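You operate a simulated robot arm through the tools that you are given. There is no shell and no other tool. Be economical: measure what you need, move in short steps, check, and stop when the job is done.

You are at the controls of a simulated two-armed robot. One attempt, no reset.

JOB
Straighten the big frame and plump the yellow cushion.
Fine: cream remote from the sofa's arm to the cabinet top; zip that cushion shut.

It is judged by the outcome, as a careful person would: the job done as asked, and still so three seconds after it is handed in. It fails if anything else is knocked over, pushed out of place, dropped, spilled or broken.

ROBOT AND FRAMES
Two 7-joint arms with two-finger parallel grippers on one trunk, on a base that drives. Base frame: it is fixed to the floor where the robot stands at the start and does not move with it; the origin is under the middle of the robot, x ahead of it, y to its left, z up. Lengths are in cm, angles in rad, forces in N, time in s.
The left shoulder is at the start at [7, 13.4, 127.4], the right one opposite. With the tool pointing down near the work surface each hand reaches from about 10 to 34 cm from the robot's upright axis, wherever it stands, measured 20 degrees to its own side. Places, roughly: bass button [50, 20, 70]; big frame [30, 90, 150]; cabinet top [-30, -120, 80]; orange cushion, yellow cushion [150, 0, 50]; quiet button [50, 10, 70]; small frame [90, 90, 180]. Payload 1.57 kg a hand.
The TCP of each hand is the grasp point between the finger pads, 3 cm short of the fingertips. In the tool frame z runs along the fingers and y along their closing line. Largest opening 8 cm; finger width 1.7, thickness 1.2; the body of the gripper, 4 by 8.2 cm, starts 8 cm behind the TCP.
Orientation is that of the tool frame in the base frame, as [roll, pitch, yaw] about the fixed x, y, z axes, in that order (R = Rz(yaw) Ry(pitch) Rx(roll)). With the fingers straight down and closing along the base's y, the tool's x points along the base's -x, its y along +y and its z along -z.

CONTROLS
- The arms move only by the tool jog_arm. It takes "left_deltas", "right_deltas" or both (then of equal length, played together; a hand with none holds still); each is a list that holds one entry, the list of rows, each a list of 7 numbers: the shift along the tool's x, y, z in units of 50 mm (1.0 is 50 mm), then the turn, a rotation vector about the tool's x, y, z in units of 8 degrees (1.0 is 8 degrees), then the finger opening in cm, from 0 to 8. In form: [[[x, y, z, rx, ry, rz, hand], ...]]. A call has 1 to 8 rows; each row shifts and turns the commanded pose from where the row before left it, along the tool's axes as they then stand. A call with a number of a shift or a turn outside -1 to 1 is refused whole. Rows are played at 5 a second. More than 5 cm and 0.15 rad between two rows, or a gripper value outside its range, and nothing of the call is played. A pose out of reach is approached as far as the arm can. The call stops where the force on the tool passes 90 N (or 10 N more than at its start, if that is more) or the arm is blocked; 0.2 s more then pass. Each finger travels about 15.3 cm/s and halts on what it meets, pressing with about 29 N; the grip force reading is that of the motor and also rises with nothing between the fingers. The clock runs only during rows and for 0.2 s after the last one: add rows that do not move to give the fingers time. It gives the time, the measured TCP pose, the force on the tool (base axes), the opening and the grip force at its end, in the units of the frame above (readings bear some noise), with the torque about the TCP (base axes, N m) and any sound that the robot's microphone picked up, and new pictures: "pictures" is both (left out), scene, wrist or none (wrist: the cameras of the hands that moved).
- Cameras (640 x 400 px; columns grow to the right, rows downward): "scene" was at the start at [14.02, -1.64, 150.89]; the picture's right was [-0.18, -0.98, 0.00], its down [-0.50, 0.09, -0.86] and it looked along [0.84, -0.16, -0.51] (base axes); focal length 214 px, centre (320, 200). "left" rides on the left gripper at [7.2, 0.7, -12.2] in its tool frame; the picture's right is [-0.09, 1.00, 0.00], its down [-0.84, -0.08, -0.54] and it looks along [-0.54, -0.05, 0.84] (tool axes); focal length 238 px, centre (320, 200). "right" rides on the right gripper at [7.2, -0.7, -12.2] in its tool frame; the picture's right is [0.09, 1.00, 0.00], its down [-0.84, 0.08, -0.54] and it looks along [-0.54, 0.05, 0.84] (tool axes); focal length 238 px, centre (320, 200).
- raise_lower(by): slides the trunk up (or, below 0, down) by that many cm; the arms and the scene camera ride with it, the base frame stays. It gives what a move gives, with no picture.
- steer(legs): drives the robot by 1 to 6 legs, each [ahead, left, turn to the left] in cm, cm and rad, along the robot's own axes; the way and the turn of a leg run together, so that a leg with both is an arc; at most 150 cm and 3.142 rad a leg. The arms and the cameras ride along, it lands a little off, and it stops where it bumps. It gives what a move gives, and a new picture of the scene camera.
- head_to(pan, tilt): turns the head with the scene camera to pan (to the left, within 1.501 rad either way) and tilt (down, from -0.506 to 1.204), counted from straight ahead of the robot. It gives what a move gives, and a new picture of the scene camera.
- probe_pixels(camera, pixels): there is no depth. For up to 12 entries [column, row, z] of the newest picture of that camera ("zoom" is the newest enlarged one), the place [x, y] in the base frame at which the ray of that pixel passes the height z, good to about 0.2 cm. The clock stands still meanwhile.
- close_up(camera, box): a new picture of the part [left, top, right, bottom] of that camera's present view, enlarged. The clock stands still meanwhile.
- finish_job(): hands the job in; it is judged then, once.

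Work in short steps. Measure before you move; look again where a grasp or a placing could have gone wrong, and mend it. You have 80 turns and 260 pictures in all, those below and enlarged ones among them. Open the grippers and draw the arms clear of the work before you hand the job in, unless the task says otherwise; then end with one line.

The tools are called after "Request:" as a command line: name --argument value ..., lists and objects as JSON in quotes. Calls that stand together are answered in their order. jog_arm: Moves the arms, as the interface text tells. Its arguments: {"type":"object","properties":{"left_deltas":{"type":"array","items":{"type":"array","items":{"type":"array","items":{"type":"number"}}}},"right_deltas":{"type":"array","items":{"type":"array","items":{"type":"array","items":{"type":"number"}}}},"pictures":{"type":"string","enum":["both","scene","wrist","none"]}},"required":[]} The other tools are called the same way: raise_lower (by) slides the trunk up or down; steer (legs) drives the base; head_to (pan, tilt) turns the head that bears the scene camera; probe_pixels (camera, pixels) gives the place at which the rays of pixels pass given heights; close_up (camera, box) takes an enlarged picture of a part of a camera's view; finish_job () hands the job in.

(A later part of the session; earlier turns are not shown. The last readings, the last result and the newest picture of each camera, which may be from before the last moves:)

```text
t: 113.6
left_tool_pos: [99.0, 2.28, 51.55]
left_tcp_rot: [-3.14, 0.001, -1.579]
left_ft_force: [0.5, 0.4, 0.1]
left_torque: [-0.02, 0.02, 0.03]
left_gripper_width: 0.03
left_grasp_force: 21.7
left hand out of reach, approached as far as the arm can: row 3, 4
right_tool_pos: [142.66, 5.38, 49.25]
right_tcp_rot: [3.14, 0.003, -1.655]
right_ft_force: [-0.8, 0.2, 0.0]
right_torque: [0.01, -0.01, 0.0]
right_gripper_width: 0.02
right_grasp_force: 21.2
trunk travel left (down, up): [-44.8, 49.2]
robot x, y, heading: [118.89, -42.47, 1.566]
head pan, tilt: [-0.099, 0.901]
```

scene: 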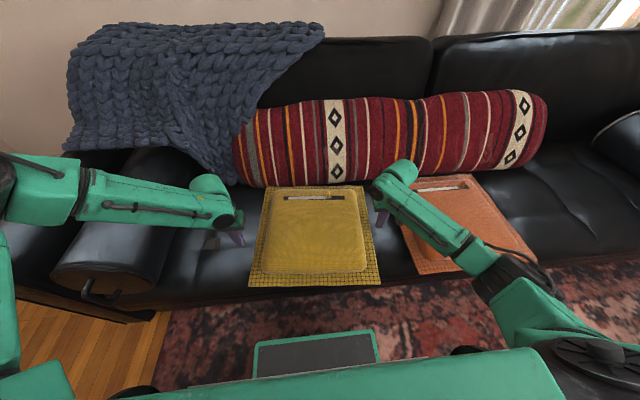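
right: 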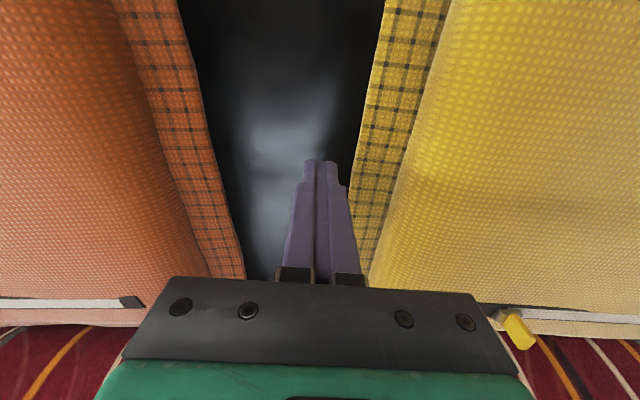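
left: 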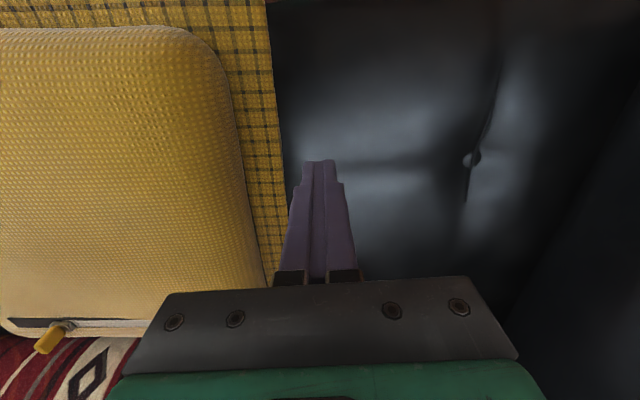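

The left arm is at its reach limit; I raise the right hand 6 cm and lower the trunk 5 cm to bring the left to z≈46.5.

Request:
jog_arm --right_deltas '[[[0, 0, -0.6, 0, 0, 0, 0], [0, 0, -0.6, 0, 0, 0, 0], [0, 0, 0, 0, 0, 0, 0]]]' --pictures "none"

Request:
raise_lower --by -4

Request:
jog_arm --left_deltas '[[[-0.3, -0.2, 0.0, 0, 0, 0, 0], [0, -0.2, 0.1, 0, 0, 0, 0], [0, 0, 0, 0, 0, 0, 0]]]' --right_deltas '[[[0, 0, 0.3, 0, 0, 0, 0], [0, 0.3, 0.2, 0, 0, 0, 0], [0, 0, 0, 0, 0, 0, 0]]]' --pictures "wrist"

```text
t: 114.4
left_tool_pos: [99.04, 2.36, 51.72]
left_tcp_rot: [-3.139, 0.001, -1.579]
left_ft_force: [-0.1, -0.1, 0.5]
left_torque: [0.02, 0.0, 0.02]
left_gripper_width: 0.0
left_grasp_force: 21.3
right_tool_pos: [142.71, 5.46, 55.36]
right_tcp_rot: [3.14, 0.002, -1.654]
right_ft_force: [1.4, 0.7, 0.0]
right_torque: [-0.01, 0.02, -0.01]
right_gripper_width: 0.02
right_grasp_force: 21.0
trunk travel left (down, up): [-44.8, 49.2]
robot x, y, heading: [118.37, -42.18, 1.561]
head pan, tilt: [-0.099, 0.901]
```

```text
t: 115.3
left_tool_pos: [98.95, 2.46, 47.53]
left_tcp_rot: [-3.14, 0.001, -1.579]
left_ft_force: [-0.1, -0.5, 0.3]
left_torque: [0.04, 0.03, 0.03]
left_gripper_width: 0.0
left_grasp_force: 21.4
right_tool_pos: [142.69, 5.55, 51.44]
right_tcp_rot: [3.141, 0.003, -1.655]
right_ft_force: [-0.3, 0.1, -0.1]
right_torque: [-0.05, -0.01, 0.0]
right_gripper_width: 0.01
right_grasp_force: 21.7
trunk travel left (down, up): [-40.8, 53.2]
robot x, y, heading: [118.65, -42.33, 1.565]
head pan, tilt: [-0.099, 0.901]
```

```text
t: 116.1
left_tool_pos: [100.1, 2.6, 48.51]
left_tcp_rot: [-3.14, 0.003, -1.581]
left_ft_force: [0.2, -0.2, 1.0]
left_torque: [-0.03, -0.01, -0.02]
left_gripper_width: 0.01
left_grasp_force: 20.9
left hand out of reach, approached as far as the arm can: row 1, 2
right_tool_pos: [141.21, 5.66, 48.92]
right_tcp_rot: [3.139, 0.001, -1.655]
right_ft_force: [0.7, -0.2, 0.4]
right_torque: [0.01, -0.01, -0.01]
right_gripper_width: 0.0
right_grasp_force: 21.4
trunk travel left (down, up): [-40.8, 53.2]
robot x, y, heading: [118.54, -42.03, 1.566]
head pan, tilt: [-0.099, 0.901]
```

right: 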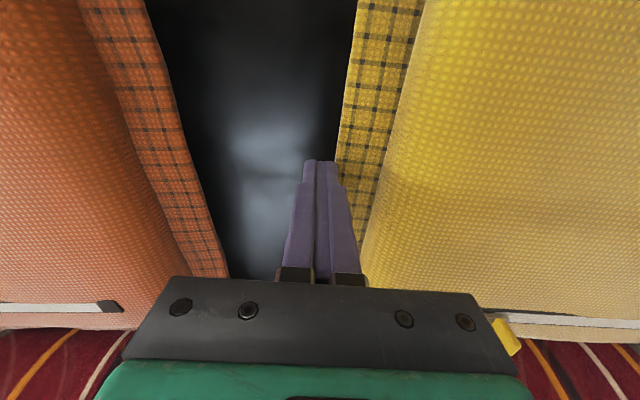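
left: 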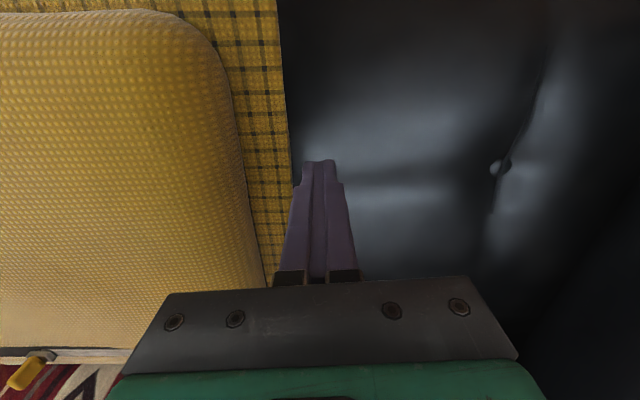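

Left hand is short of reach; I drive 5 cm nearer (both fingers stay in the free gaps beside the cushion), then squeeze.

Request:
steer --legs '[[5, 0, 0]]'

Request:
jog_arm --left_deltas '[[[0, -0.3, 0.15, 0, 0, 0, 0], [0, -0.25, 0.15, 0, 0, 0, 0], [0, 0, 0, 0, 0, 0, 0]]]' --right_deltas '[[[0.3, 0.2, 0.2, 0, 0, 0, 0], [0.3, 0.15, 0.15, 0, 0, 0, 0], [0, 0, 0, 0, 0, 0, 0]]]' --pictures "wrist"

```text
t: 117.0
left_tool_pos: [100.1, 7.71, 48.65]
left_tcp_rot: [-3.137, 0.0, -1.58]
left_ft_force: [-0.6, -0.3, 0.0]
left_torque: [0.02, 0.01, 0.02]
left_gripper_width: 0.01
left_grasp_force: 21.2
right_tool_pos: [141.25, 10.69, 48.98]
right_tcp_rot: [3.14, 0.005, -1.658]
right_ft_force: [1.0, 5.3, 8.9]
right_torque: [0.1, 0.06, -0.03]
right_gripper_width: 0.02
right_grasp_force: 22.0
trunk travel left (down, up): [-40.8, 53.2]
robot x, y, heading: [118.76, -36.98, 1.567]
head pan, tilt: [-0.099, 0.901]
```

scene: 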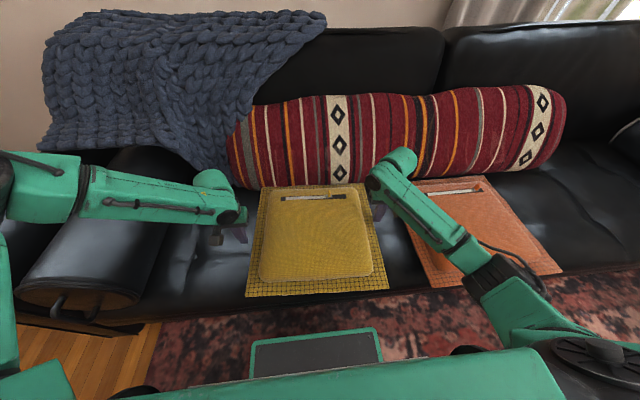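

```text
t: 117.6
left_tool_pos: [100.79, 6.3, 48.65]
left_tcp_rot: [3.124, 0.002, -1.571]
left_ft_force: [-5.4, 1.5, 1.8]
left_torque: [0.04, 0.13, 0.01]
left_gripper_width: 0.0
left_grasp_force: 22.1
left hand out of reach, approached as far as the arm can: row 1, 2
right_tool_pos: [140.22, 9.0, 49.1]
right_tcp_rot: [-3.125, 0.057, -1.675]
right_ft_force: [-2.0, -15.9, 33.0]
right_torque: [-0.65, 0.35, 0.16]
right_gripper_width: 0.02
right_grasp_force: 21.7
trunk travel left (down, up): [-40.8, 53.2]
robot x, y, heading: [118.65, -37.57, 1.573]
head pan, tilt: [-0.099, 0.901]
stopped in row 3 (right hand): the force on the tool passed its limit at 93 N (the readings are from after the stop); the commanded pose is now the measured one
```

right: 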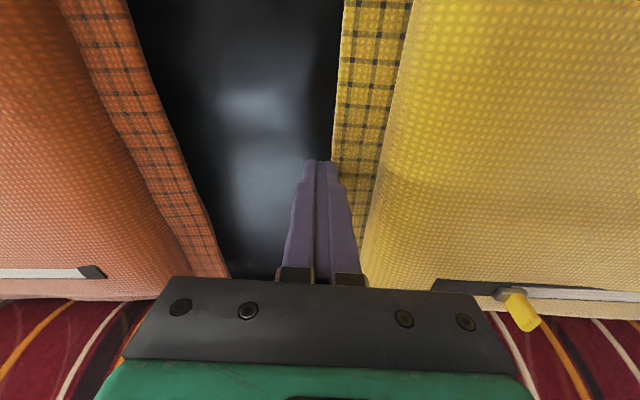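
left: 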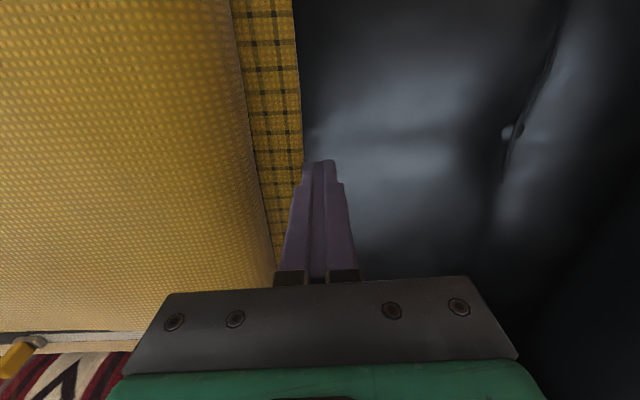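

The tip touched the rim (z≈46), so the crown stands only ~2 cm proud; side squeezing has little to grip. I raise both hands and re-triangulate the zip to see whether the press changed the cushion's height.

Request:
jog_arm --left_deltas '[[[0, 0, -0.8, 0, 0, 0, 0], [0, 0, -0.8, 0, 0, 0, 0], [0, 0.8, -0.5, 0, 0, 0, 0], [0.3, 0.8, 0, 0, 0, 0, 0], [0.3, 0.8, 0, 0, 0, 0, 0]]]' --right_deltas '[[[0, 0, -0.8, 0, 0, 0, 0], [0, 0, -0.8, 0, 0, 0, 0], [0, 0, -0.8, 0, 0, 0, 0], [0, 0, -0.8, 0, 0, 0, 0], [0, 0, 0, 0, 0, 0, 0]]]' --pictures "both"

Request:
close_up --camera "scene" --box '[240, 170, 400, 300]'

Request:
close_up --camera "right" --box '[360, 100, 560, 260]'

```text
t: 118.8
left_tool_pos: [89.09, 3.3, 59.12]
left_tcp_rot: [3.127, -0.003, -1.573]
left_ft_force: [-0.5, -0.6, -0.8]
left_torque: [0.03, 0.01, -0.01]
left_gripper_width: 0.0
left_grasp_force: 21.8
right_tool_pos: [140.12, 8.43, 64.59]
right_tcp_rot: [-3.126, 0.05, -1.677]
right_ft_force: [0.3, -0.4, 0.1]
right_torque: [0.0, 0.02, -0.01]
right_gripper_width: 0.02
right_grasp_force: 21.6
trunk travel left (down, up): [-40.8, 53.2]
robot x, y, heading: [118.57, -37.35, 1.569]
head pan, tilt: [-0.099, 0.901]
```

scene: 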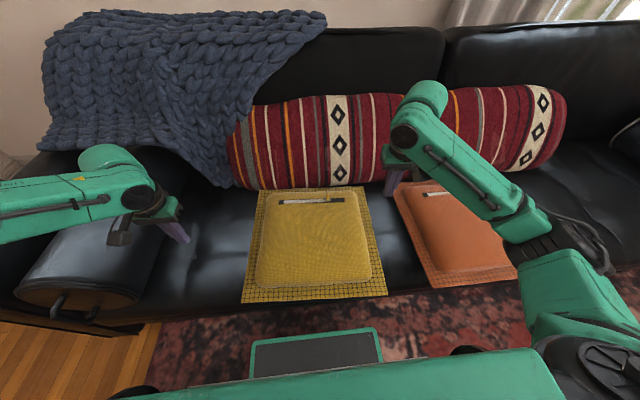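
right: 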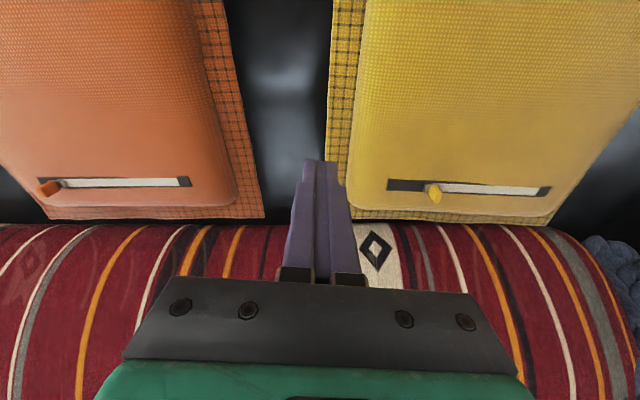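
left: 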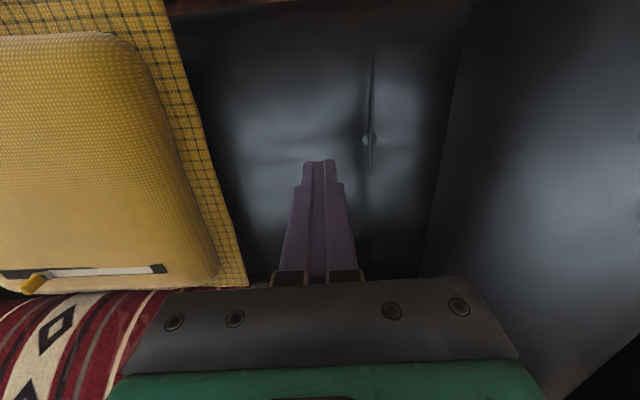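

```text
3.08 times, centred on (320, 235) of scene
```

zoom: 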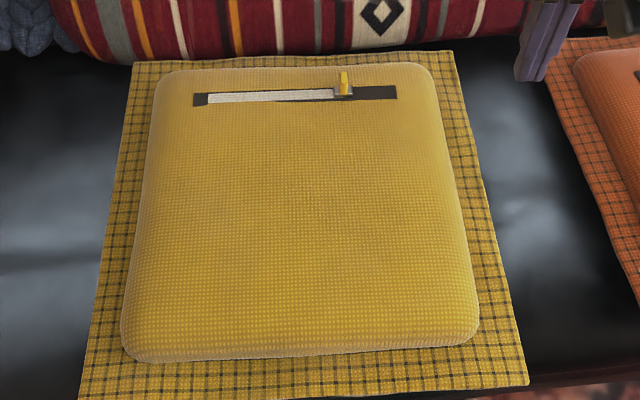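

```text
2.50 times, centred on (460, 180) of right
```

zoom: 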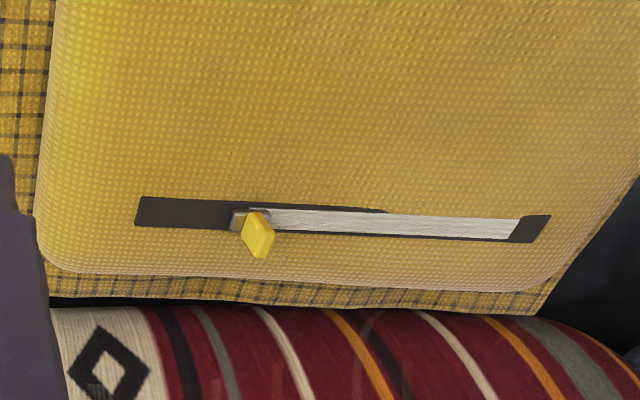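

Triangulating the slider and block again.

Request:
probe_pixels --camera "scene" --pixels '[[327.5, 200.6, 46], [327.5, 200.6, 50], [327.5, 200.6, 54], [281, 202.2, 46], [281, 202.2, 50], [344.5, 200.7, 50], [265, 280, 46], [376, 276, 46]]'

Request:
probe_pixels --camera "right" --pixels '[[429.2, 187.2, 46], [429.2, 187.2, 50], [429.2, 187.2, 54], [544, 191.2, 46], [544, 191.2, 50], [388, 184.5, 50], [433, 194, 50]]'

```text
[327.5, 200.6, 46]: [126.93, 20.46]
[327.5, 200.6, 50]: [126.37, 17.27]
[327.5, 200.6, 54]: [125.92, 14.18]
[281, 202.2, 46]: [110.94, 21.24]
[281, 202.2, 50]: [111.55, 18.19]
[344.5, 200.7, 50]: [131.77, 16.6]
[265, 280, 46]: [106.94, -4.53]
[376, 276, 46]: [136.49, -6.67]
```

```text
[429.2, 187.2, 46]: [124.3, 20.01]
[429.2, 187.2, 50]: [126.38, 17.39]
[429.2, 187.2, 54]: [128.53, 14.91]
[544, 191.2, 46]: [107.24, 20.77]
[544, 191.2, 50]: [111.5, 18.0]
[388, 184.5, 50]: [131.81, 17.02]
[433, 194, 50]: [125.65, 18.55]
```

Now the zip triangulates at z=50.0 (before: 48.0): the cushion has risen 2 cm, so pressing/squeezing does plump it. I press the centre again to see which action raises it.

Request:
jog_arm --right_deltas '[[[0, 0.8, 0, 0, 0, 0, 0], [0, 0.8, 0, 0, 0, 0, 0], [0, 0.8, 0, 0, 0, 0, 0], [0, 0.8, 0, 0, 0, 0, 0], [0, 0.8, 0, 0, 0, 0, 0], [0, 0, 0.8, 0, 0, 0, 0], [0, 0, 0.8, 0, 0, 0, 0], [0, 0, 0.2, 0, 0, 0, 0]]]' --pictures "none"

Request:
jog_arm --right_deltas '[[[0, 0, 0.1, 0, 0, 0, 0], [0, 0, 0.1, 0, 0, 0, 0], [0, 0, 0.1, 0, 0, 0, 0], [0, 0, 0.1, 0, 0, 0, 0], [0, 0, 0, 0, 0, 0, 0]]]' --pictures "none"

```text
t: 120.6
left_tool_pos: [89.17, 3.34, 58.97]
left_tcp_rot: [3.125, -0.003, -1.572]
left_ft_force: [-0.5, 0.7, 0.2]
left_torque: [-0.01, 0.03, -0.01]
left_gripper_width: 0.03
left_grasp_force: 21.1
right_tool_pos: [120.45, 11.03, 55.05]
right_tcp_rot: [-3.127, 0.049, -1.675]
right_ft_force: [-0.2, -0.1, -0.5]
right_torque: [0.01, 0.02, 0.03]
right_gripper_width: 0.01
right_grasp_force: 21.4
trunk travel left (down, up): [-40.8, 53.2]
robot x, y, heading: [118.35, -37.03, 1.568]
head pan, tilt: [-0.099, 0.901]
```

```text
t: 121.8
left_tool_pos: [89.15, 3.41, 59.09]
left_tcp_rot: [3.125, -0.003, -1.572]
left_ft_force: [0.8, 0.8, 0.7]
left_torque: [0.0, -0.01, 0.07]
left_gripper_width: 0.0
left_grasp_force: 21.6
right_tool_pos: [120.47, 11.1, 53.04]
right_tcp_rot: [-3.126, 0.048, -1.674]
right_ft_force: [-0.2, -0.3, 0.9]
right_torque: [-0.03, 0.01, 0.0]
right_gripper_width: 0.01
right_grasp_force: 21.2
trunk travel left (down, up): [-40.8, 53.2]
robot x, y, heading: [118.42, -37.31, 1.562]
head pan, tilt: [-0.099, 0.901]
```

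Tip is at 50.0 with no contact yet; continue pressing.

Request:
jog_arm --right_deltas '[[[0, 0, 0.1, 0, 0, 0, 0], [0, 0, 0.1, 0, 0, 0, 0], [0, 0, 0, 0, 0, 0, 0]]]' --pictures "none"

Request:
jog_arm --right_deltas '[[[0, 0, 0.1, 0, 0, 0, 0], [0, 0, 0.1, 0, 0, 0, 0], [0, 0, 0.1, 0, 0, 0, 0], [0, 0, 0, 0, 0, 0, 0]]]' --pictures "none"

Request:
jog_arm --right_deltas '[[[0, 0, -0.5, 0, 0, 0, 0], [0, 0, -0.9, 0, 0, 0, 0], [0, 0, -0.9, 0, 0, 0, 0], [0, 0, -0.9, 0, 0, 0, 0], [0, -0.9, 0, 0, 0, 0, 0], [0, -0.9, 0, 0, 0, 0, 0], [0, -0.9, 0, 0, 0, 0, 0], [0, -0.9, 0, 0, 0, 0, 0]]]' --pictures "both"

Request:
close_up --camera "scene" --box '[240, 170, 400, 300]'

Request:
close_up --camera "right" --box '[340, 100, 540, 260]'

```text
t: 122.6
left_tool_pos: [89.3, 3.26, 59.14]
left_tcp_rot: [3.125, -0.002, -1.573]
left_ft_force: [0.5, 0.1, -0.6]
left_torque: [-0.01, -0.02, -0.03]
left_gripper_width: 0.0
left_grasp_force: 21.9
right_tool_pos: [120.39, 11.11, 52.17]
right_tcp_rot: [-3.128, 0.051, -1.675]
right_ft_force: [1.8, 0.8, 8.2]
right_torque: [-0.02, -0.02, -0.03]
right_gripper_width: 0.01
right_grasp_force: 21.7
trunk travel left (down, up): [-40.8, 53.2]
robot x, y, heading: [118.75, -36.88, 1.568]
head pan, tilt: [-0.099, 0.901]
```

```text
t: 123.6
left_tool_pos: [89.18, 3.34, 59.12]
left_tcp_rot: [3.125, 0.001, -1.573]
left_ft_force: [-1.4, -0.5, -0.9]
left_torque: [0.03, 0.03, 0.0]
left_gripper_width: 0.01
left_grasp_force: 21.5
right_tool_pos: [120.51, 11.19, 50.76]
right_tcp_rot: [-3.129, 0.051, -1.676]
right_ft_force: [-0.1, -5.7, 14.4]
right_torque: [-0.27, 0.03, 0.09]
right_gripper_width: 0.01
right_grasp_force: 21.0
trunk travel left (down, up): [-40.8, 53.2]
robot x, y, heading: [118.62, -37.51, 1.566]
head pan, tilt: [-0.099, 0.901]
```

```text
t: 125.4
left_tool_pos: [89.21, 3.36, 59.21]
left_tcp_rot: [3.124, -0.004, -1.571]
left_ft_force: [0.4, 0.7, -0.5]
left_torque: [-0.01, -0.01, -0.02]
left_gripper_width: 0.0
left_grasp_force: 21.5
right_tool_pos: [138.18, 8.54, 66.93]
right_tcp_rot: [-3.126, 0.049, -1.674]
right_ft_force: [-0.2, 0.2, 0.2]
right_torque: [-0.01, 0.04, 0.01]
right_gripper_width: 0.0
right_grasp_force: 21.5
trunk travel left (down, up): [-40.8, 53.2]
robot x, y, heading: [118.52, -37.36, 1.567]
head pan, tilt: [-0.099, 0.901]
```

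scene: 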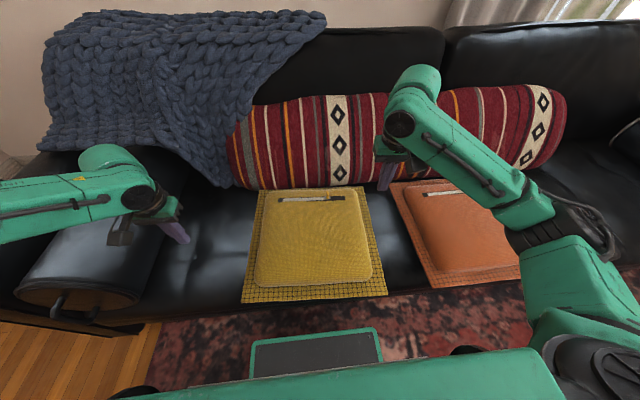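
right: 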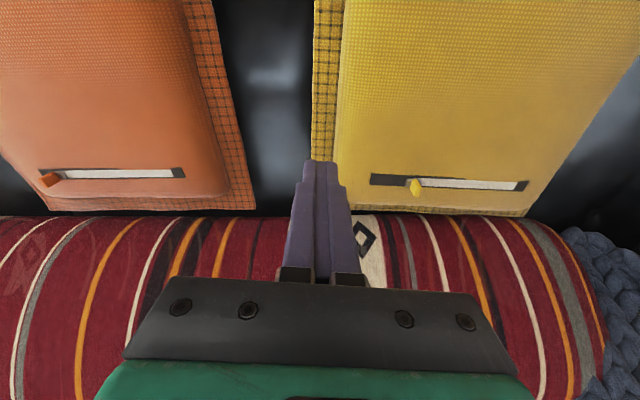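

```text
3.08 times, centred on (320, 235) of scene
```

zoom: 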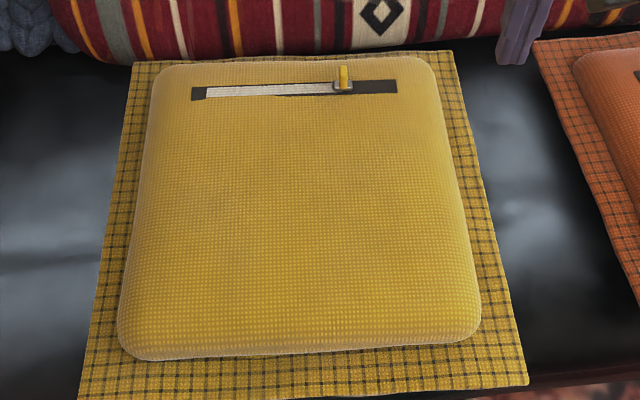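

```text
2.50 times, centred on (440, 180) of right
```

zoom: 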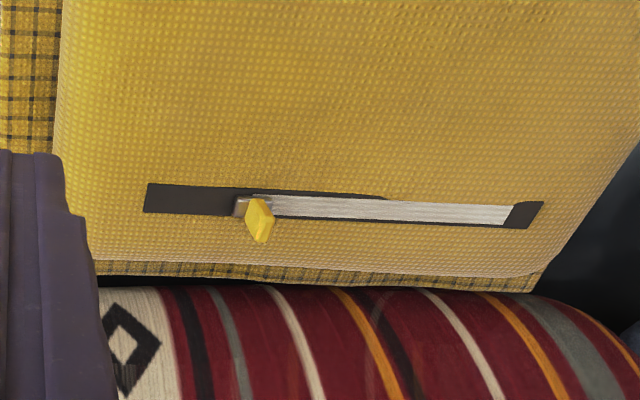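

The cushion now gives under the press and rose again (zip row 94→86 in the zoom): each press-and-release plumps it. I do several more presses at the centre.

Request:
jog_arm --right_deltas '[[[0, 0.9, 0, 0, 0, 0, 0], [0, 0.9, 0, 0, 0, 0, 0], [0, 0.9, 0, 0, 0, 0, 0], [0.3, 0.8, 0, 0, 0, 0, 0], [0, 0, 0.9, 0, 0, 0, 0], [0, 0, 0.9, 0, 0, 0, 0], [0, 0, 0, 0, 0, 0, 0]]]' --pictures "none"

Request:
jog_arm --right_deltas '[[[0, 0, 0.4, 0, 0, 0, 0], [0, 0, 0.4, 0, 0, 0, 0], [0, 0, 0.3, 0, 0, 0, 0], [0, 0, 0, 0, 0, 0, 0], [0, 0, -0.3, 0, 0, 0, 0], [0, 0, -0.4, 0, 0, 0, 0], [0, 0, -0.4, 0, 0, 0, 0], [0, 0, 0, 0, 0, 0, 0]]]' --pictures "none"

Request:
jog_arm --right_deltas '[[[0, 0, 0.4, 0, 0, 0, 0], [0, 0, 0.4, 0, 0, 0, 0], [0, 0, 0.3, 0, 0, 0, 0], [0, 0, 0, 0, 0, 0, 0], [0, 0, -0.3, 0, 0, 0, 0], [0, 0, -0.4, 0, 0, 0, 0], [0, 0, -0.4, 0, 0, 0, 0], [0, 0, 0, 0, 0, 0, 0]]]' --pictures "none"

Request:
jog_arm --right_deltas '[[[0, 0, -0.6, 0, 0, 0, 0], [0, 0, -0.6, 0, 0, 0, 0], [0, -0.9, 0, 0, 0, 0, 0], [0, -0.9, 0, 0, 0, 0, 0], [0, -0.9, 0, 0, 0, 0, 0], [0, -0.9, 0, 0, 0, 0, 0]]]' --pictures "both"

Request:
close_up --camera "scene" --box '[240, 170, 400, 300]'

Request:
close_up --camera "right" --box '[340, 100, 540, 260]'

```text
t: 127.0
left_tool_pos: [89.15, 3.27, 59.11]
left_tcp_rot: [3.124, -0.004, -1.572]
left_ft_force: [-0.8, 0.2, 0.1]
left_torque: [0.0, 0.02, 0.03]
left_gripper_width: 0.01
left_grasp_force: 21.1
right_tool_pos: [120.81, 9.42, 57.6]
right_tcp_rot: [-3.125, 0.048, -1.674]
right_ft_force: [0.1, -0.6, -0.3]
right_torque: [-0.03, 0.01, -0.01]
right_gripper_width: 0.0
right_grasp_force: 21.3
trunk travel left (down, up): [-40.8, 53.2]
robot x, y, heading: [118.54, -37.34, 1.567]
head pan, tilt: [-0.099, 0.901]
```

```text
t: 128.8
left_tool_pos: [89.21, 3.28, 59.04]
left_tcp_rot: [3.125, -0.004, -1.573]
left_ft_force: [0.2, -0.6, -0.6]
left_torque: [-0.01, -0.01, -0.03]
left_gripper_width: 0.02
left_grasp_force: 21.6
right_tool_pos: [120.65, 9.26, 57.6]
right_tcp_rot: [-3.125, 0.049, -1.675]
right_ft_force: [-0.1, 0.4, 0.0]
right_torque: [-0.01, 0.0, 0.0]
right_gripper_width: 0.01
right_grasp_force: 21.1
trunk travel left (down, up): [-40.8, 53.2]
robot x, y, heading: [118.85, -37.23, 1.564]
head pan, tilt: [-0.099, 0.901]
```

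```text
t: 130.6
left_tool_pos: [89.17, 3.4, 59.04]
left_tcp_rot: [3.126, -0.003, -1.573]
left_ft_force: [0.6, -0.7, -0.1]
left_torque: [0.0, 0.01, 0.02]
left_gripper_width: 0.0
left_grasp_force: 21.2
right_tool_pos: [120.68, 9.12, 57.58]
right_tcp_rot: [-3.126, 0.046, -1.673]
right_ft_force: [-0.2, -0.2, -0.5]
right_torque: [-0.02, 0.0, -0.02]
right_gripper_width: 0.0
right_grasp_force: 20.9
trunk travel left (down, up): [-40.8, 53.2]
robot x, y, heading: [118.9, -37.03, 1.567]
head pan, tilt: [-0.099, 0.901]
```

```text
t: 132.0
left_tool_pos: [89.26, 3.41, 59.09]
left_tcp_rot: [3.124, -0.003, -1.574]
left_ft_force: [-0.6, -0.9, -0.6]
left_torque: [0.0, -0.03, 0.01]
left_gripper_width: 0.0
left_grasp_force: 21.3
right_tool_pos: [138.51, 7.1, 63.84]
right_tcp_rot: [-3.128, 0.048, -1.673]
right_ft_force: [-0.3, 0.1, 0.4]
right_torque: [0.01, -0.01, -0.03]
right_gripper_width: 0.0
right_grasp_force: 21.6
trunk travel left (down, up): [-40.8, 53.2]
robot x, y, heading: [118.94, -36.97, 1.566]
head pan, tilt: [-0.099, 0.901]
```

scene: 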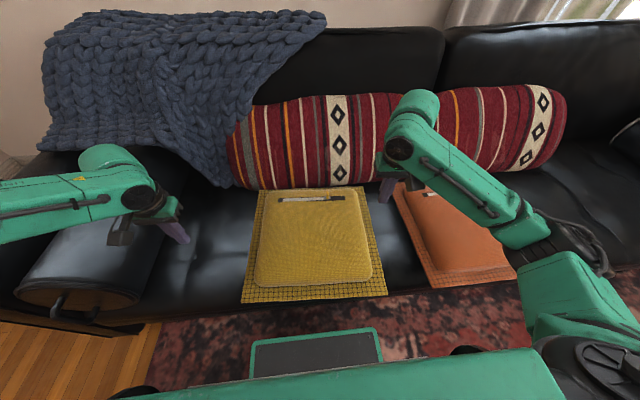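
right: 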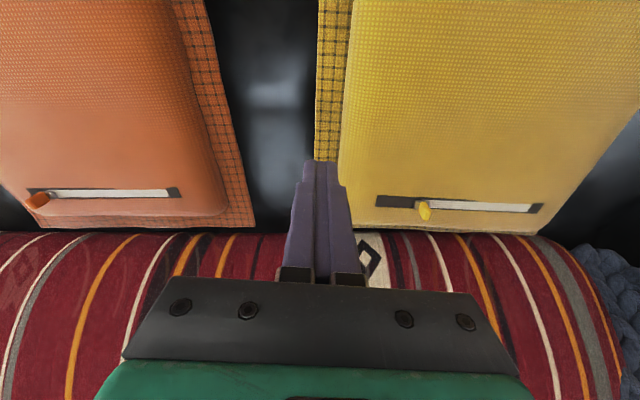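

```text
3.08 times, centred on (320, 235) of scene
```

zoom: 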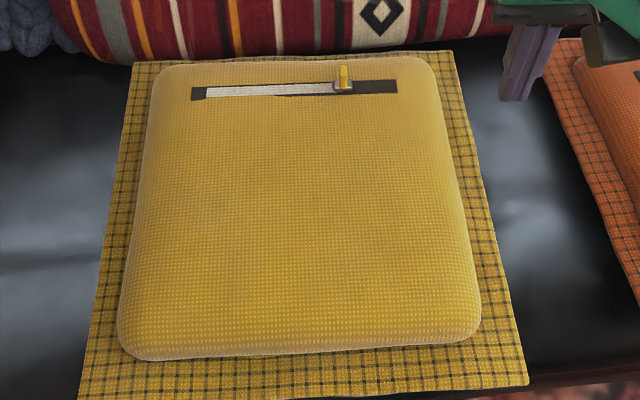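

```text
2.50 times, centred on (440, 180) of right
```

zoom: 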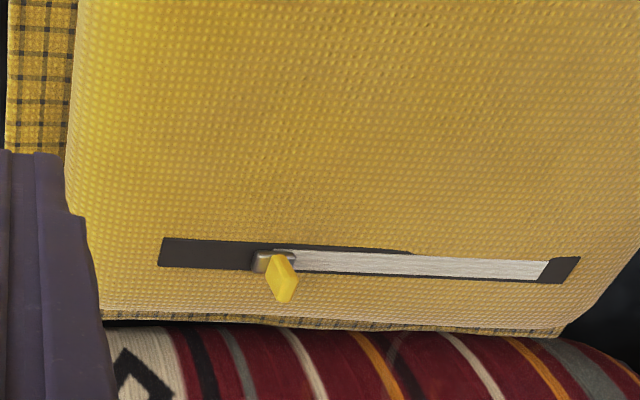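

Height no longer changes. Triangulate the current zip height and tab.

Request:
probe_pixels --camera "scene" --pixels '[[327.5, 198.3, 50], [327.5, 198.3, 52], [327.5, 198.3, 54], [280.8, 200.3, 52], [344.3, 198, 52], [327.4, 192.5, 53], [327.4, 192.5, 55]]'

Request:
probe_pixels --camera "right" --pixels '[[417, 204.8, 50], [417, 204.8, 52], [417, 204.8, 54], [537.5, 208, 52], [377, 201, 52], [425.5, 219, 53], [425.5, 219, 55]]'

```text
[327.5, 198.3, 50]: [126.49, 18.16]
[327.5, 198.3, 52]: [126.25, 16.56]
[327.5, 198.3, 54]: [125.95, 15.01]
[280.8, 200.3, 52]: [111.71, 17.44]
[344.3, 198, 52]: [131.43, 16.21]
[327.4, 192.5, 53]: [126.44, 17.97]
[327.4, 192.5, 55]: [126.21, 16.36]
```

```text
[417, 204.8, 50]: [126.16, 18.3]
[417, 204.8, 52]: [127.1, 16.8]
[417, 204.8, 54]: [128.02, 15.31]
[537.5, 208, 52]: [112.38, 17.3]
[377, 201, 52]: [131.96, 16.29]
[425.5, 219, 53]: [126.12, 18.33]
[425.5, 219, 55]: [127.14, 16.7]
```

Zip is now at z≈51 (3 cm up from the start), tab top ≈53.3. One deeper press to be sure it is fully plumped, then re-view.

Request:
jog_arm --right_deltas '[[[0, 0.9, 0, 0, 0, 0, 0], [0, 0.9, 0, 0, 0, 0, 0], [0, 0.9, 0, 0, 0, 0, 0], [0, 0.8, 0, 0, 0, 0, 0], [0, 0, 0.9, 0, 0, 0, 0], [0, 0, 0.7, 0, 0, 0, 0], [0, 0, 0.4, 0, 0, 0, 0], [0, 0, 0.3, 0, 0, 0, 0]]]' --pictures "none"

Request:
jog_arm --right_deltas '[[[0, 0, 0.3, 0, 0, 0, 0], [0, 0, 0.2, 0, 0, 0, 0], [0, 0, 0, 0, 0, 0, 0]]]' --pictures "none"

Request:
jog_arm --right_deltas '[[[0, 0, -0.5, 0, 0, 0, 0], [0, 0, -0.9, 0, 0, 0, 0], [0, 0, -0.9, 0, 0, 0, 0], [0, 0, -0.9, 0, 0, 0, 0], [0, 0, 0, 0, 0, 0, 0]]]' --pictures "both"

Request:
close_up --camera "right" --box '[160, 60, 480, 270]'

```text
t: 133.8
left_tool_pos: [89.19, 3.33, 59.06]
left_tcp_rot: [3.124, -0.002, -1.572]
left_ft_force: [0.2, 0.1, -0.5]
left_torque: [0.03, -0.01, 0.01]
left_gripper_width: 0.0
left_grasp_force: 21.3
right_tool_pos: [121.22, 9.55, 52.2]
right_tcp_rot: [-3.127, 0.05, -1.673]
right_ft_force: [-1.5, -5.1, 9.3]
right_torque: [-0.23, 0.08, 0.03]
right_gripper_width: 0.02
right_grasp_force: 21.3
trunk travel left (down, up): [-40.8, 53.2]
robot x, y, heading: [118.98, -36.97, 1.567]
head pan, tilt: [-0.099, 0.901]
```

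```text
t: 134.6
left_tool_pos: [89.31, 2.84, 59.72]
left_tcp_rot: [3.125, 0.009, -1.571]
left_ft_force: [0.3, -0.1, 0.2]
left_torque: [-0.03, -0.02, 0.0]
left_gripper_width: 0.02
left_grasp_force: 21.2
right_tool_pos: [121.28, 9.46, 50.73]
right_tcp_rot: [-3.134, 0.069, -1.674]
right_ft_force: [5.0, -13.7, 72.3]
right_torque: [-0.88, -0.06, 0.19]
right_gripper_width: 0.0
right_grasp_force: 21.3
trunk travel left (down, up): [-40.8, 53.2]
robot x, y, heading: [118.65, -37.14, 1.564]
head pan, tilt: [-0.099, 0.901]
```

```text
t: 135.8
left_tool_pos: [89.16, 3.36, 59.03]
left_tcp_rot: [3.124, -0.002, -1.57]
left_ft_force: [-0.8, 0.6, -0.9]
left_torque: [-0.03, 0.01, -0.01]
left_gripper_width: 0.02
left_grasp_force: 21.1
right_tool_pos: [121.04, 8.96, 65.73]
right_tcp_rot: [-3.126, 0.046, -1.675]
right_ft_force: [0.5, 0.2, 1.0]
right_torque: [0.01, 0.0, 0.01]
right_gripper_width: 0.01
right_grasp_force: 21.3
trunk travel left (down, up): [-40.8, 53.2]
robot x, y, heading: [118.78, -37.06, 1.566]
head pan, tilt: [-0.099, 0.901]
```

scene: 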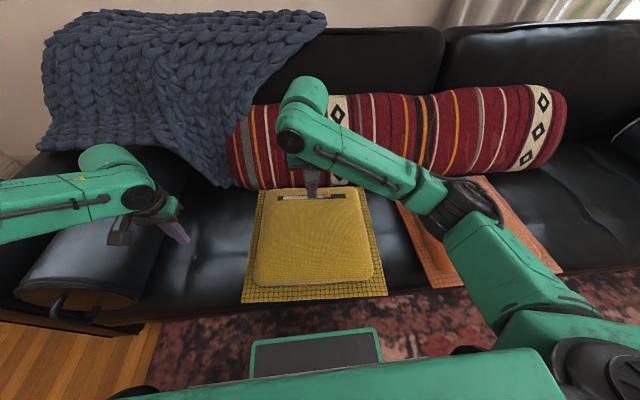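
right: 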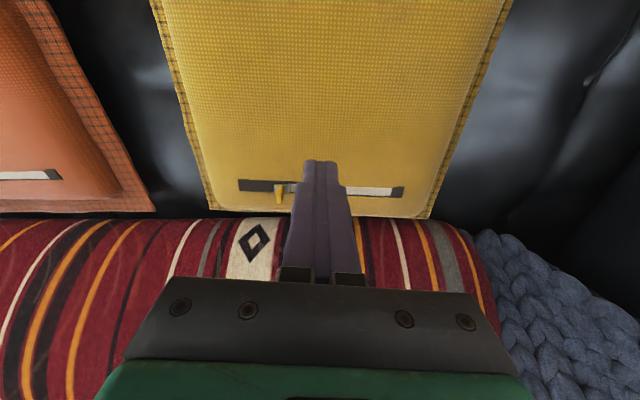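

```text
1.90 times, centred on (320, 165) of right
```

zoom: 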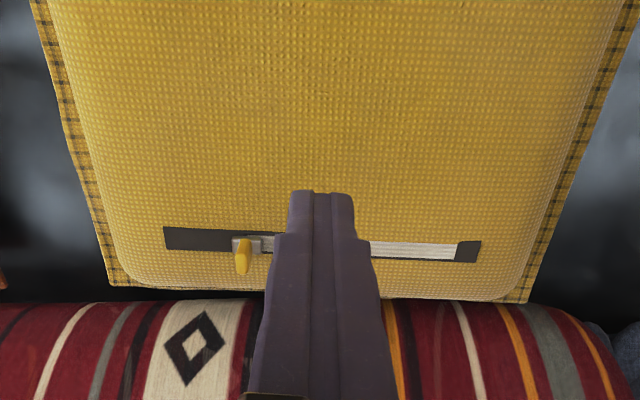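

The bottom stop is where it started (tip 47.7) and it springs back to ~51: plumped. Now the zip: open the right fingers 3 cm and go above the tab (126.4,17.7).

Request:
jog_arm --right_deltas '[[[0, -0.5, 0, 0, 0, 0, 2], [-0.4, -0.4, 0, 0, 0, 0, 3], [-0.7, 0, 0, 0, 0, 0, 3], [-0.74, 0, 0, 0, 0, 0, 3], [0, 0, 0.5, 0, 0, 0, 3], [0, 0, 0.4, 0, 0, 0, 3], [0, 0, 0, 0, 0, 0, 3]]]' --pictures "both"

Request:
close_up --camera "right" --box '[220, 80, 420, 280]'

Request:
close_up --camera "scene" --box '[280, 160, 380, 225]'

```text
t: 137.4
left_tool_pos: [89.16, 3.35, 58.99]
left_tcp_rot: [3.124, -0.004, -1.573]
left_ft_force: [0.6, 0.4, 0.1]
left_torque: [0.0, 0.01, 0.01]
left_gripper_width: 0.02
left_grasp_force: 21.6
right_tool_pos: [126.52, 17.81, 61.6]
right_tcp_rot: [-3.125, 0.05, -1.673]
right_ft_force: [-0.1, 0.4, 0.0]
right_torque: [0.03, 0.0, 0.02]
right_gripper_width: 3.03
right_grasp_force: 0.1
trunk travel left (down, up): [-40.8, 53.2]
robot x, y, heading: [118.79, -37.07, 1.567]
head pan, tilt: [-0.099, 0.901]
```

scene: 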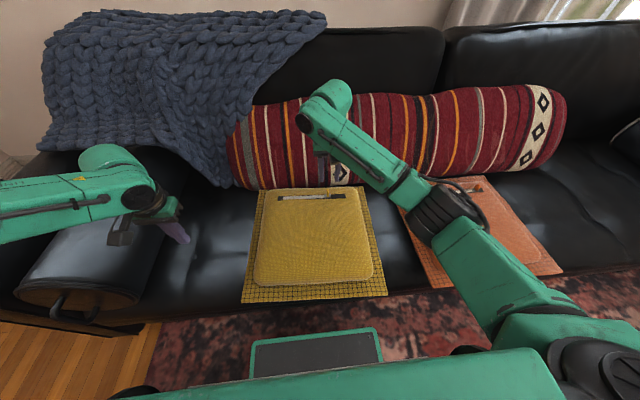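
right: 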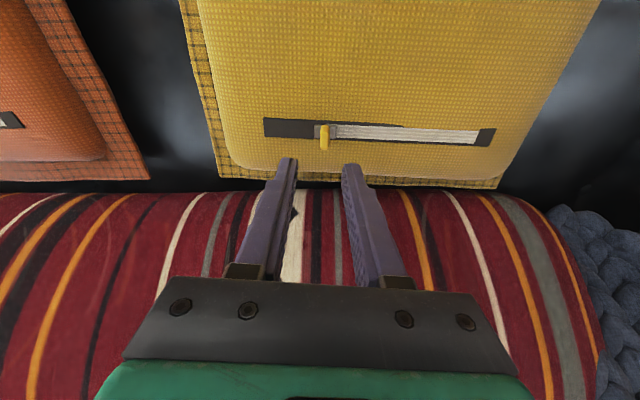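

```text
2.00 times, centred on (320, 180) of right
```

zoom: 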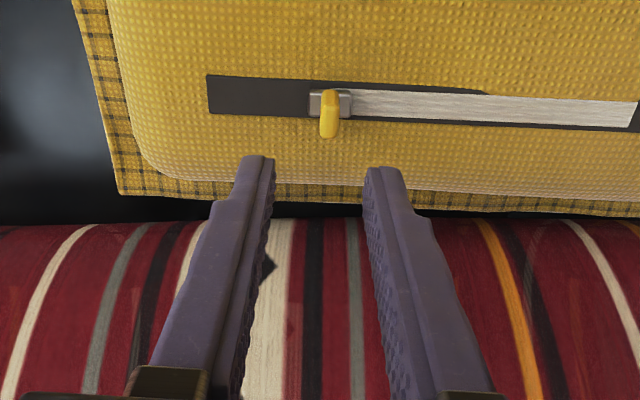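

```text
6.15 times, centred on (330, 192) of scene
```

zoom: 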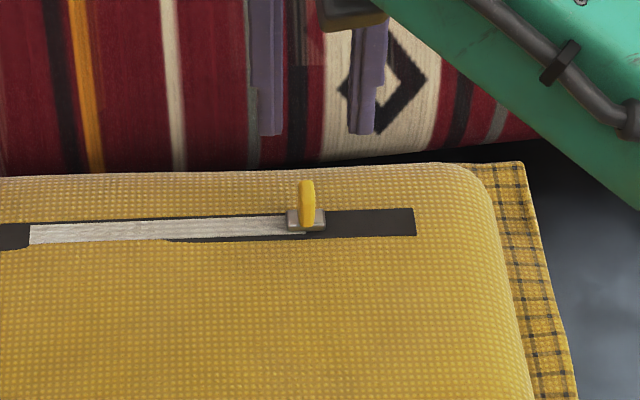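

Fingers straddle the tab in x. The pale strip (stuffing) shows from the left block to the slider, so shutting means drawing the slider left to the block. Lower to tip z≈52.2.

Request:
jog_arm --right_deltas '[[[0, 0, 0.5, 0, 0, 0, 3], [0, 0, 0.4, 0, 0, 0, 3], [0, 0, 0.2, 0, 0, 0, 3], [0, 0, 0.15, 0, 0, 0, 3], [0, 0, 0, 0, 0, 0, 3]]]' --pictures "wrist"

Request:
close_up --camera "right" --box '[240, 100, 400, 240]'

Request:
close_up --camera "scene" --box '[290, 170, 370, 220]'

```text
t: 138.6
left_tool_pos: [89.17, 3.4, 59.08]
left_tcp_rot: [3.124, -0.002, -1.573]
left_ft_force: [-0.3, -0.1, 0.2]
left_torque: [0.04, -0.05, 0.0]
left_gripper_width: 0.0
left_grasp_force: 21.5
right_tool_pos: [126.73, 18.14, 55.36]
right_tcp_rot: [-3.127, 0.049, -1.676]
right_ft_force: [0.6, -0.2, -0.3]
right_torque: [0.0, -0.03, 0.01]
right_gripper_width: 2.99
right_grasp_force: 0.1
trunk travel left (down, up): [-40.8, 53.2]
robot x, y, heading: [118.82, -37.28, 1.572]
head pan, tilt: [-0.099, 0.901]
```

right: 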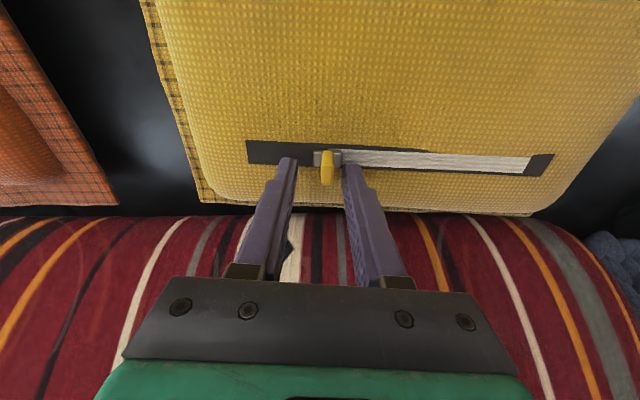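

```text
2.86 times, centred on (320, 170) of right
```

zoom: 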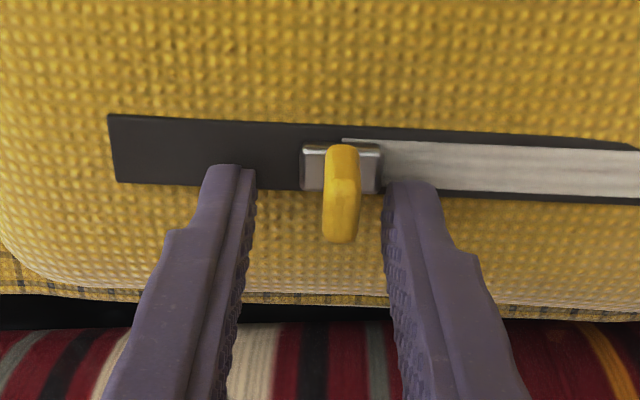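

```text
8.00 times, centred on (330, 195) of scene
```

zoom: 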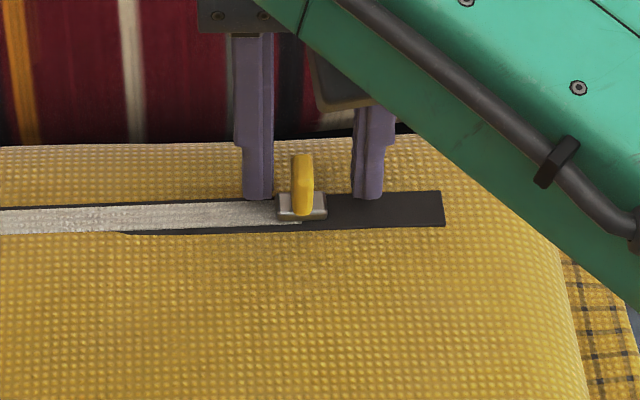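

Fingers flank the tab but slightly behind it. Shift 0.7 cm toward me, 0.3 cm down, and close around it.

Request:
jog_arm --right_deltas '[[[0.14, 0.03, 0, 0, 0, 0, 3], [0, 0, 0.06, 0, 0, 0, 2.2], [0, 0, 0, 0, 0, 0, 1.4], [0, 0, 0, 0, 0, 0, 0.5], [0, 0, 0, 0, 0, 0, 0.5], [0, 0, 0, 0, 0, 0, 0.5]]]' --pictures "none"

Request:
close_up --camera "right" --box '[240, 100, 400, 240]'

Request:
close_up --camera "scene" --box '[290, 170, 370, 220]'

```text
t: 140.0
left_tool_pos: [89.13, 3.35, 59.1]
left_tcp_rot: [3.124, -0.003, -1.572]
left_ft_force: [1.2, -0.5, 0.7]
left_torque: [0.01, -0.03, -0.03]
left_gripper_width: 0.0
left_grasp_force: 21.5
right_tool_pos: [126.44, 17.39, 54.89]
right_tcp_rot: [-3.128, 0.049, -1.674]
right_ft_force: [-0.1, 0.8, 0.4]
right_torque: [0.11, 0.38, 0.42]
right_gripper_width: 1.12
right_grasp_force: 28.5
trunk travel left (down, up): [-40.8, 53.2]
robot x, y, heading: [119.01, -37.18, 1.565]
head pan, tilt: [-0.099, 0.901]
```

```text
2.86 times, centred on (320, 170) of right
```

zoom: 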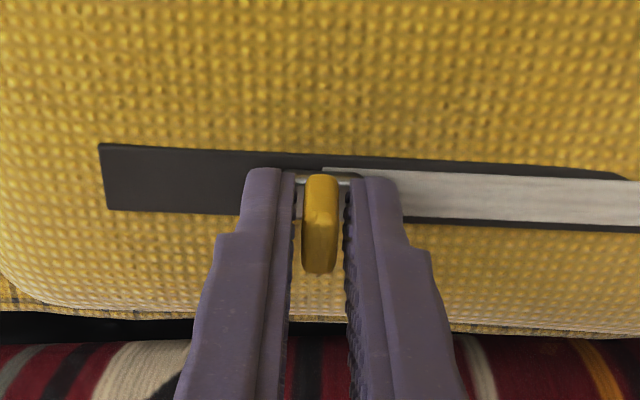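

```text
8.00 times, centred on (330, 195) of scene
```

zoom: 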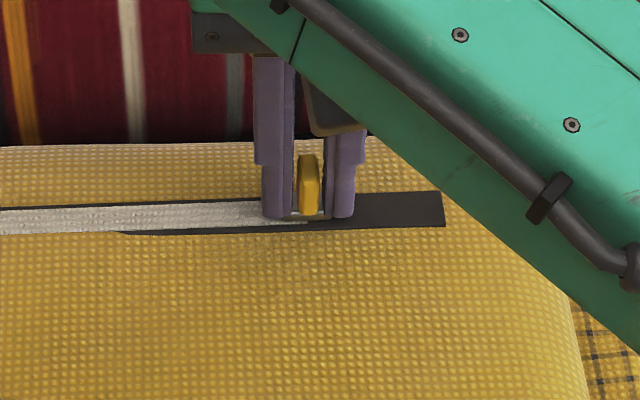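

Tab gripped (1.12 cm, 28 N). Draw it 3 cm left along the zip and check.

Request:
jog_arm --right_deltas '[[[0.008, 0.2, 0, 0, 0, 0, 0.5], [0.008, 0.2, 0, 0, 0, 0, 0.5], [0.008, 0.2, 0, 0, 0, 0, 0.5], [0, 0, 0, 0, 0, 0, 0.5]]]' --pictures "both"

Request:
close_up --camera "right" --box '[200, 80, 440, 240]'

Request:
close_up --camera "scene" --box '[260, 170, 370, 230]'

```text
t: 141.0
left_tool_pos: [89.16, 3.41, 59.09]
left_tcp_rot: [3.123, -0.003, -1.572]
left_ft_force: [0.3, 0.1, -0.3]
left_torque: [0.0, 0.01, 0.03]
left_gripper_width: 0.01
left_grasp_force: 21.8
right_tool_pos: [123.52, 17.78, 54.89]
right_tcp_rot: [-3.127, 0.048, -1.676]
right_ft_force: [-0.5, -0.8, 1.3]
right_torque: [-0.03, 0.42, 0.43]
right_gripper_width: 1.14
right_grasp_force: 29.2
trunk travel left (down, up): [-40.8, 53.2]
robot x, y, heading: [118.66, -37.14, 1.566]
head pan, tilt: [-0.099, 0.901]
```

scene: 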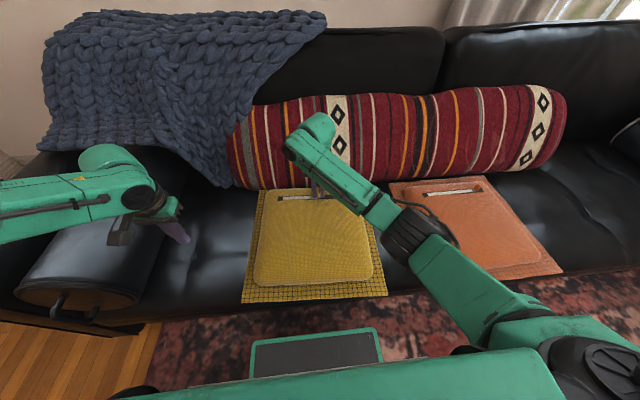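
right: 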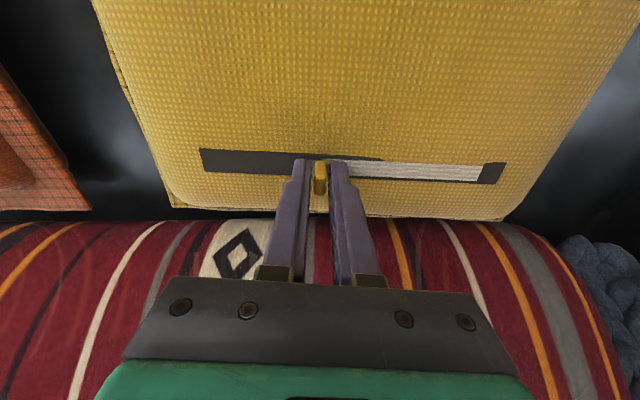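

```text
2.50 times, centred on (320, 160) of right
```

zoom: 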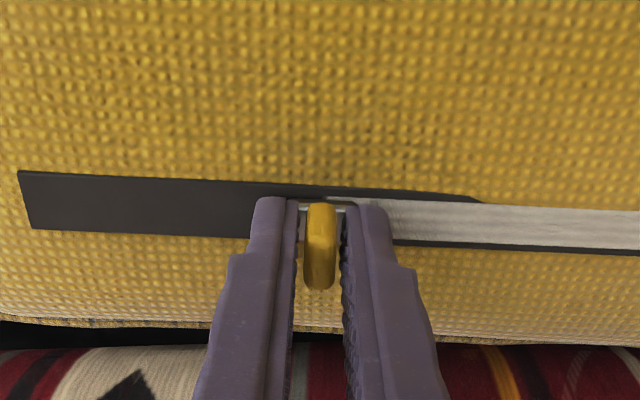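

```text
5.82 times, centred on (315, 200) of scene
```

zoom: 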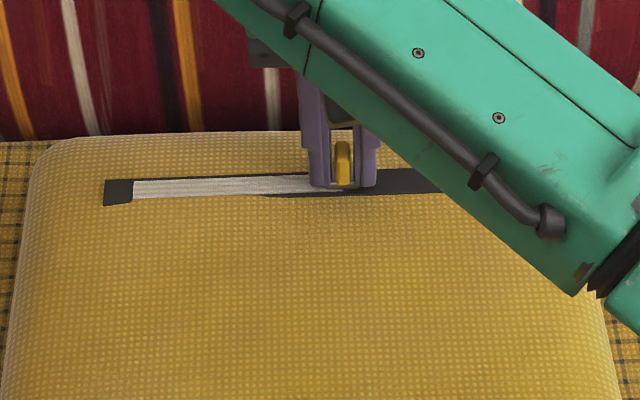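

The slider follows freely and the pale gap shortens behind it. Continue left 8 cm.

Request:
jog_arm --right_deltas '[[[0.008, 0.25, 0, 0, 0, 0, 0.5], [0.008, 0.25, 0, 0, 0, 0, 0.5], [0.008, 0.25, 0, 0, 0, 0, 0.5], [0.01, 0.25, 0, 0, 0, 0, 0.5], [0.01, 0.25, 0, 0, 0, 0, 0.5], [0.01, 0.25, 0, 0, 0, 0, 0.5], [0.005, 0.1, 0, 0, 0, 0, 0.5], [0, 0, 0, 0, 0, 0, 0.5]]]' --pictures "wrist"

Request:
close_up --camera "right" --box '[200, 80, 440, 240]'

Request:
close_up --camera "scene" --box '[260, 170, 370, 230]'

```text
t: 142.8
left_tool_pos: [89.1, 3.32, 59.1]
left_tcp_rot: [3.124, -0.004, -1.573]
left_ft_force: [0.4, -0.6, -0.1]
left_torque: [0.03, -0.01, 0.02]
left_gripper_width: 0.02
left_grasp_force: 21.3
right_tool_pos: [115.5, 18.01, 54.86]
right_tcp_rot: [-3.127, 0.048, -1.673]
right_ft_force: [0.5, 1.6, 1.6]
right_torque: [0.17, 0.39, 0.39]
right_gripper_width: 1.17
right_grasp_force: 28.9
trunk travel left (down, up): [-40.8, 53.2]
robot x, y, heading: [118.86, -37.49, 1.564]
head pan, tilt: [-0.099, 0.901]
```

right: 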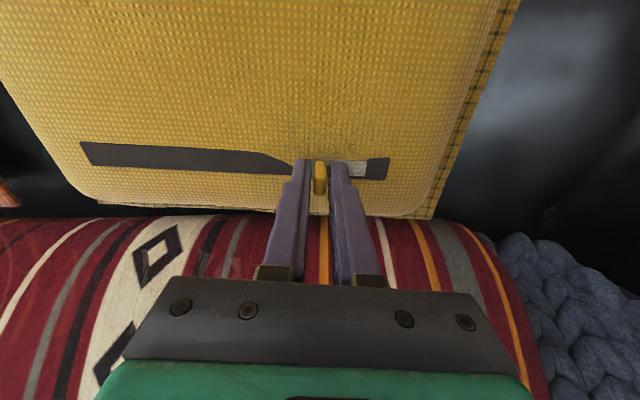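

```text
2.50 times, centred on (320, 160) of right
```

zoom: 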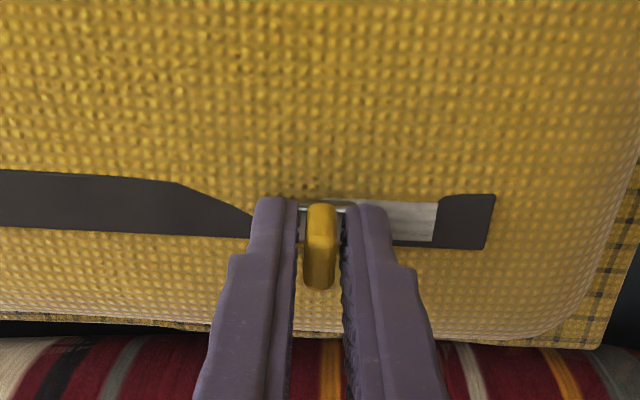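

```text
5.82 times, centred on (315, 200) of scene
```

zoom: 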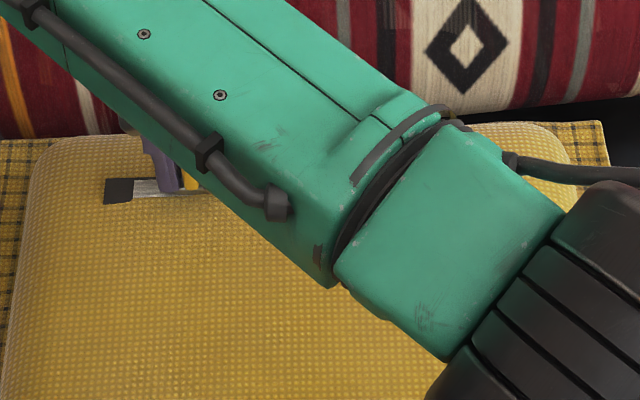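

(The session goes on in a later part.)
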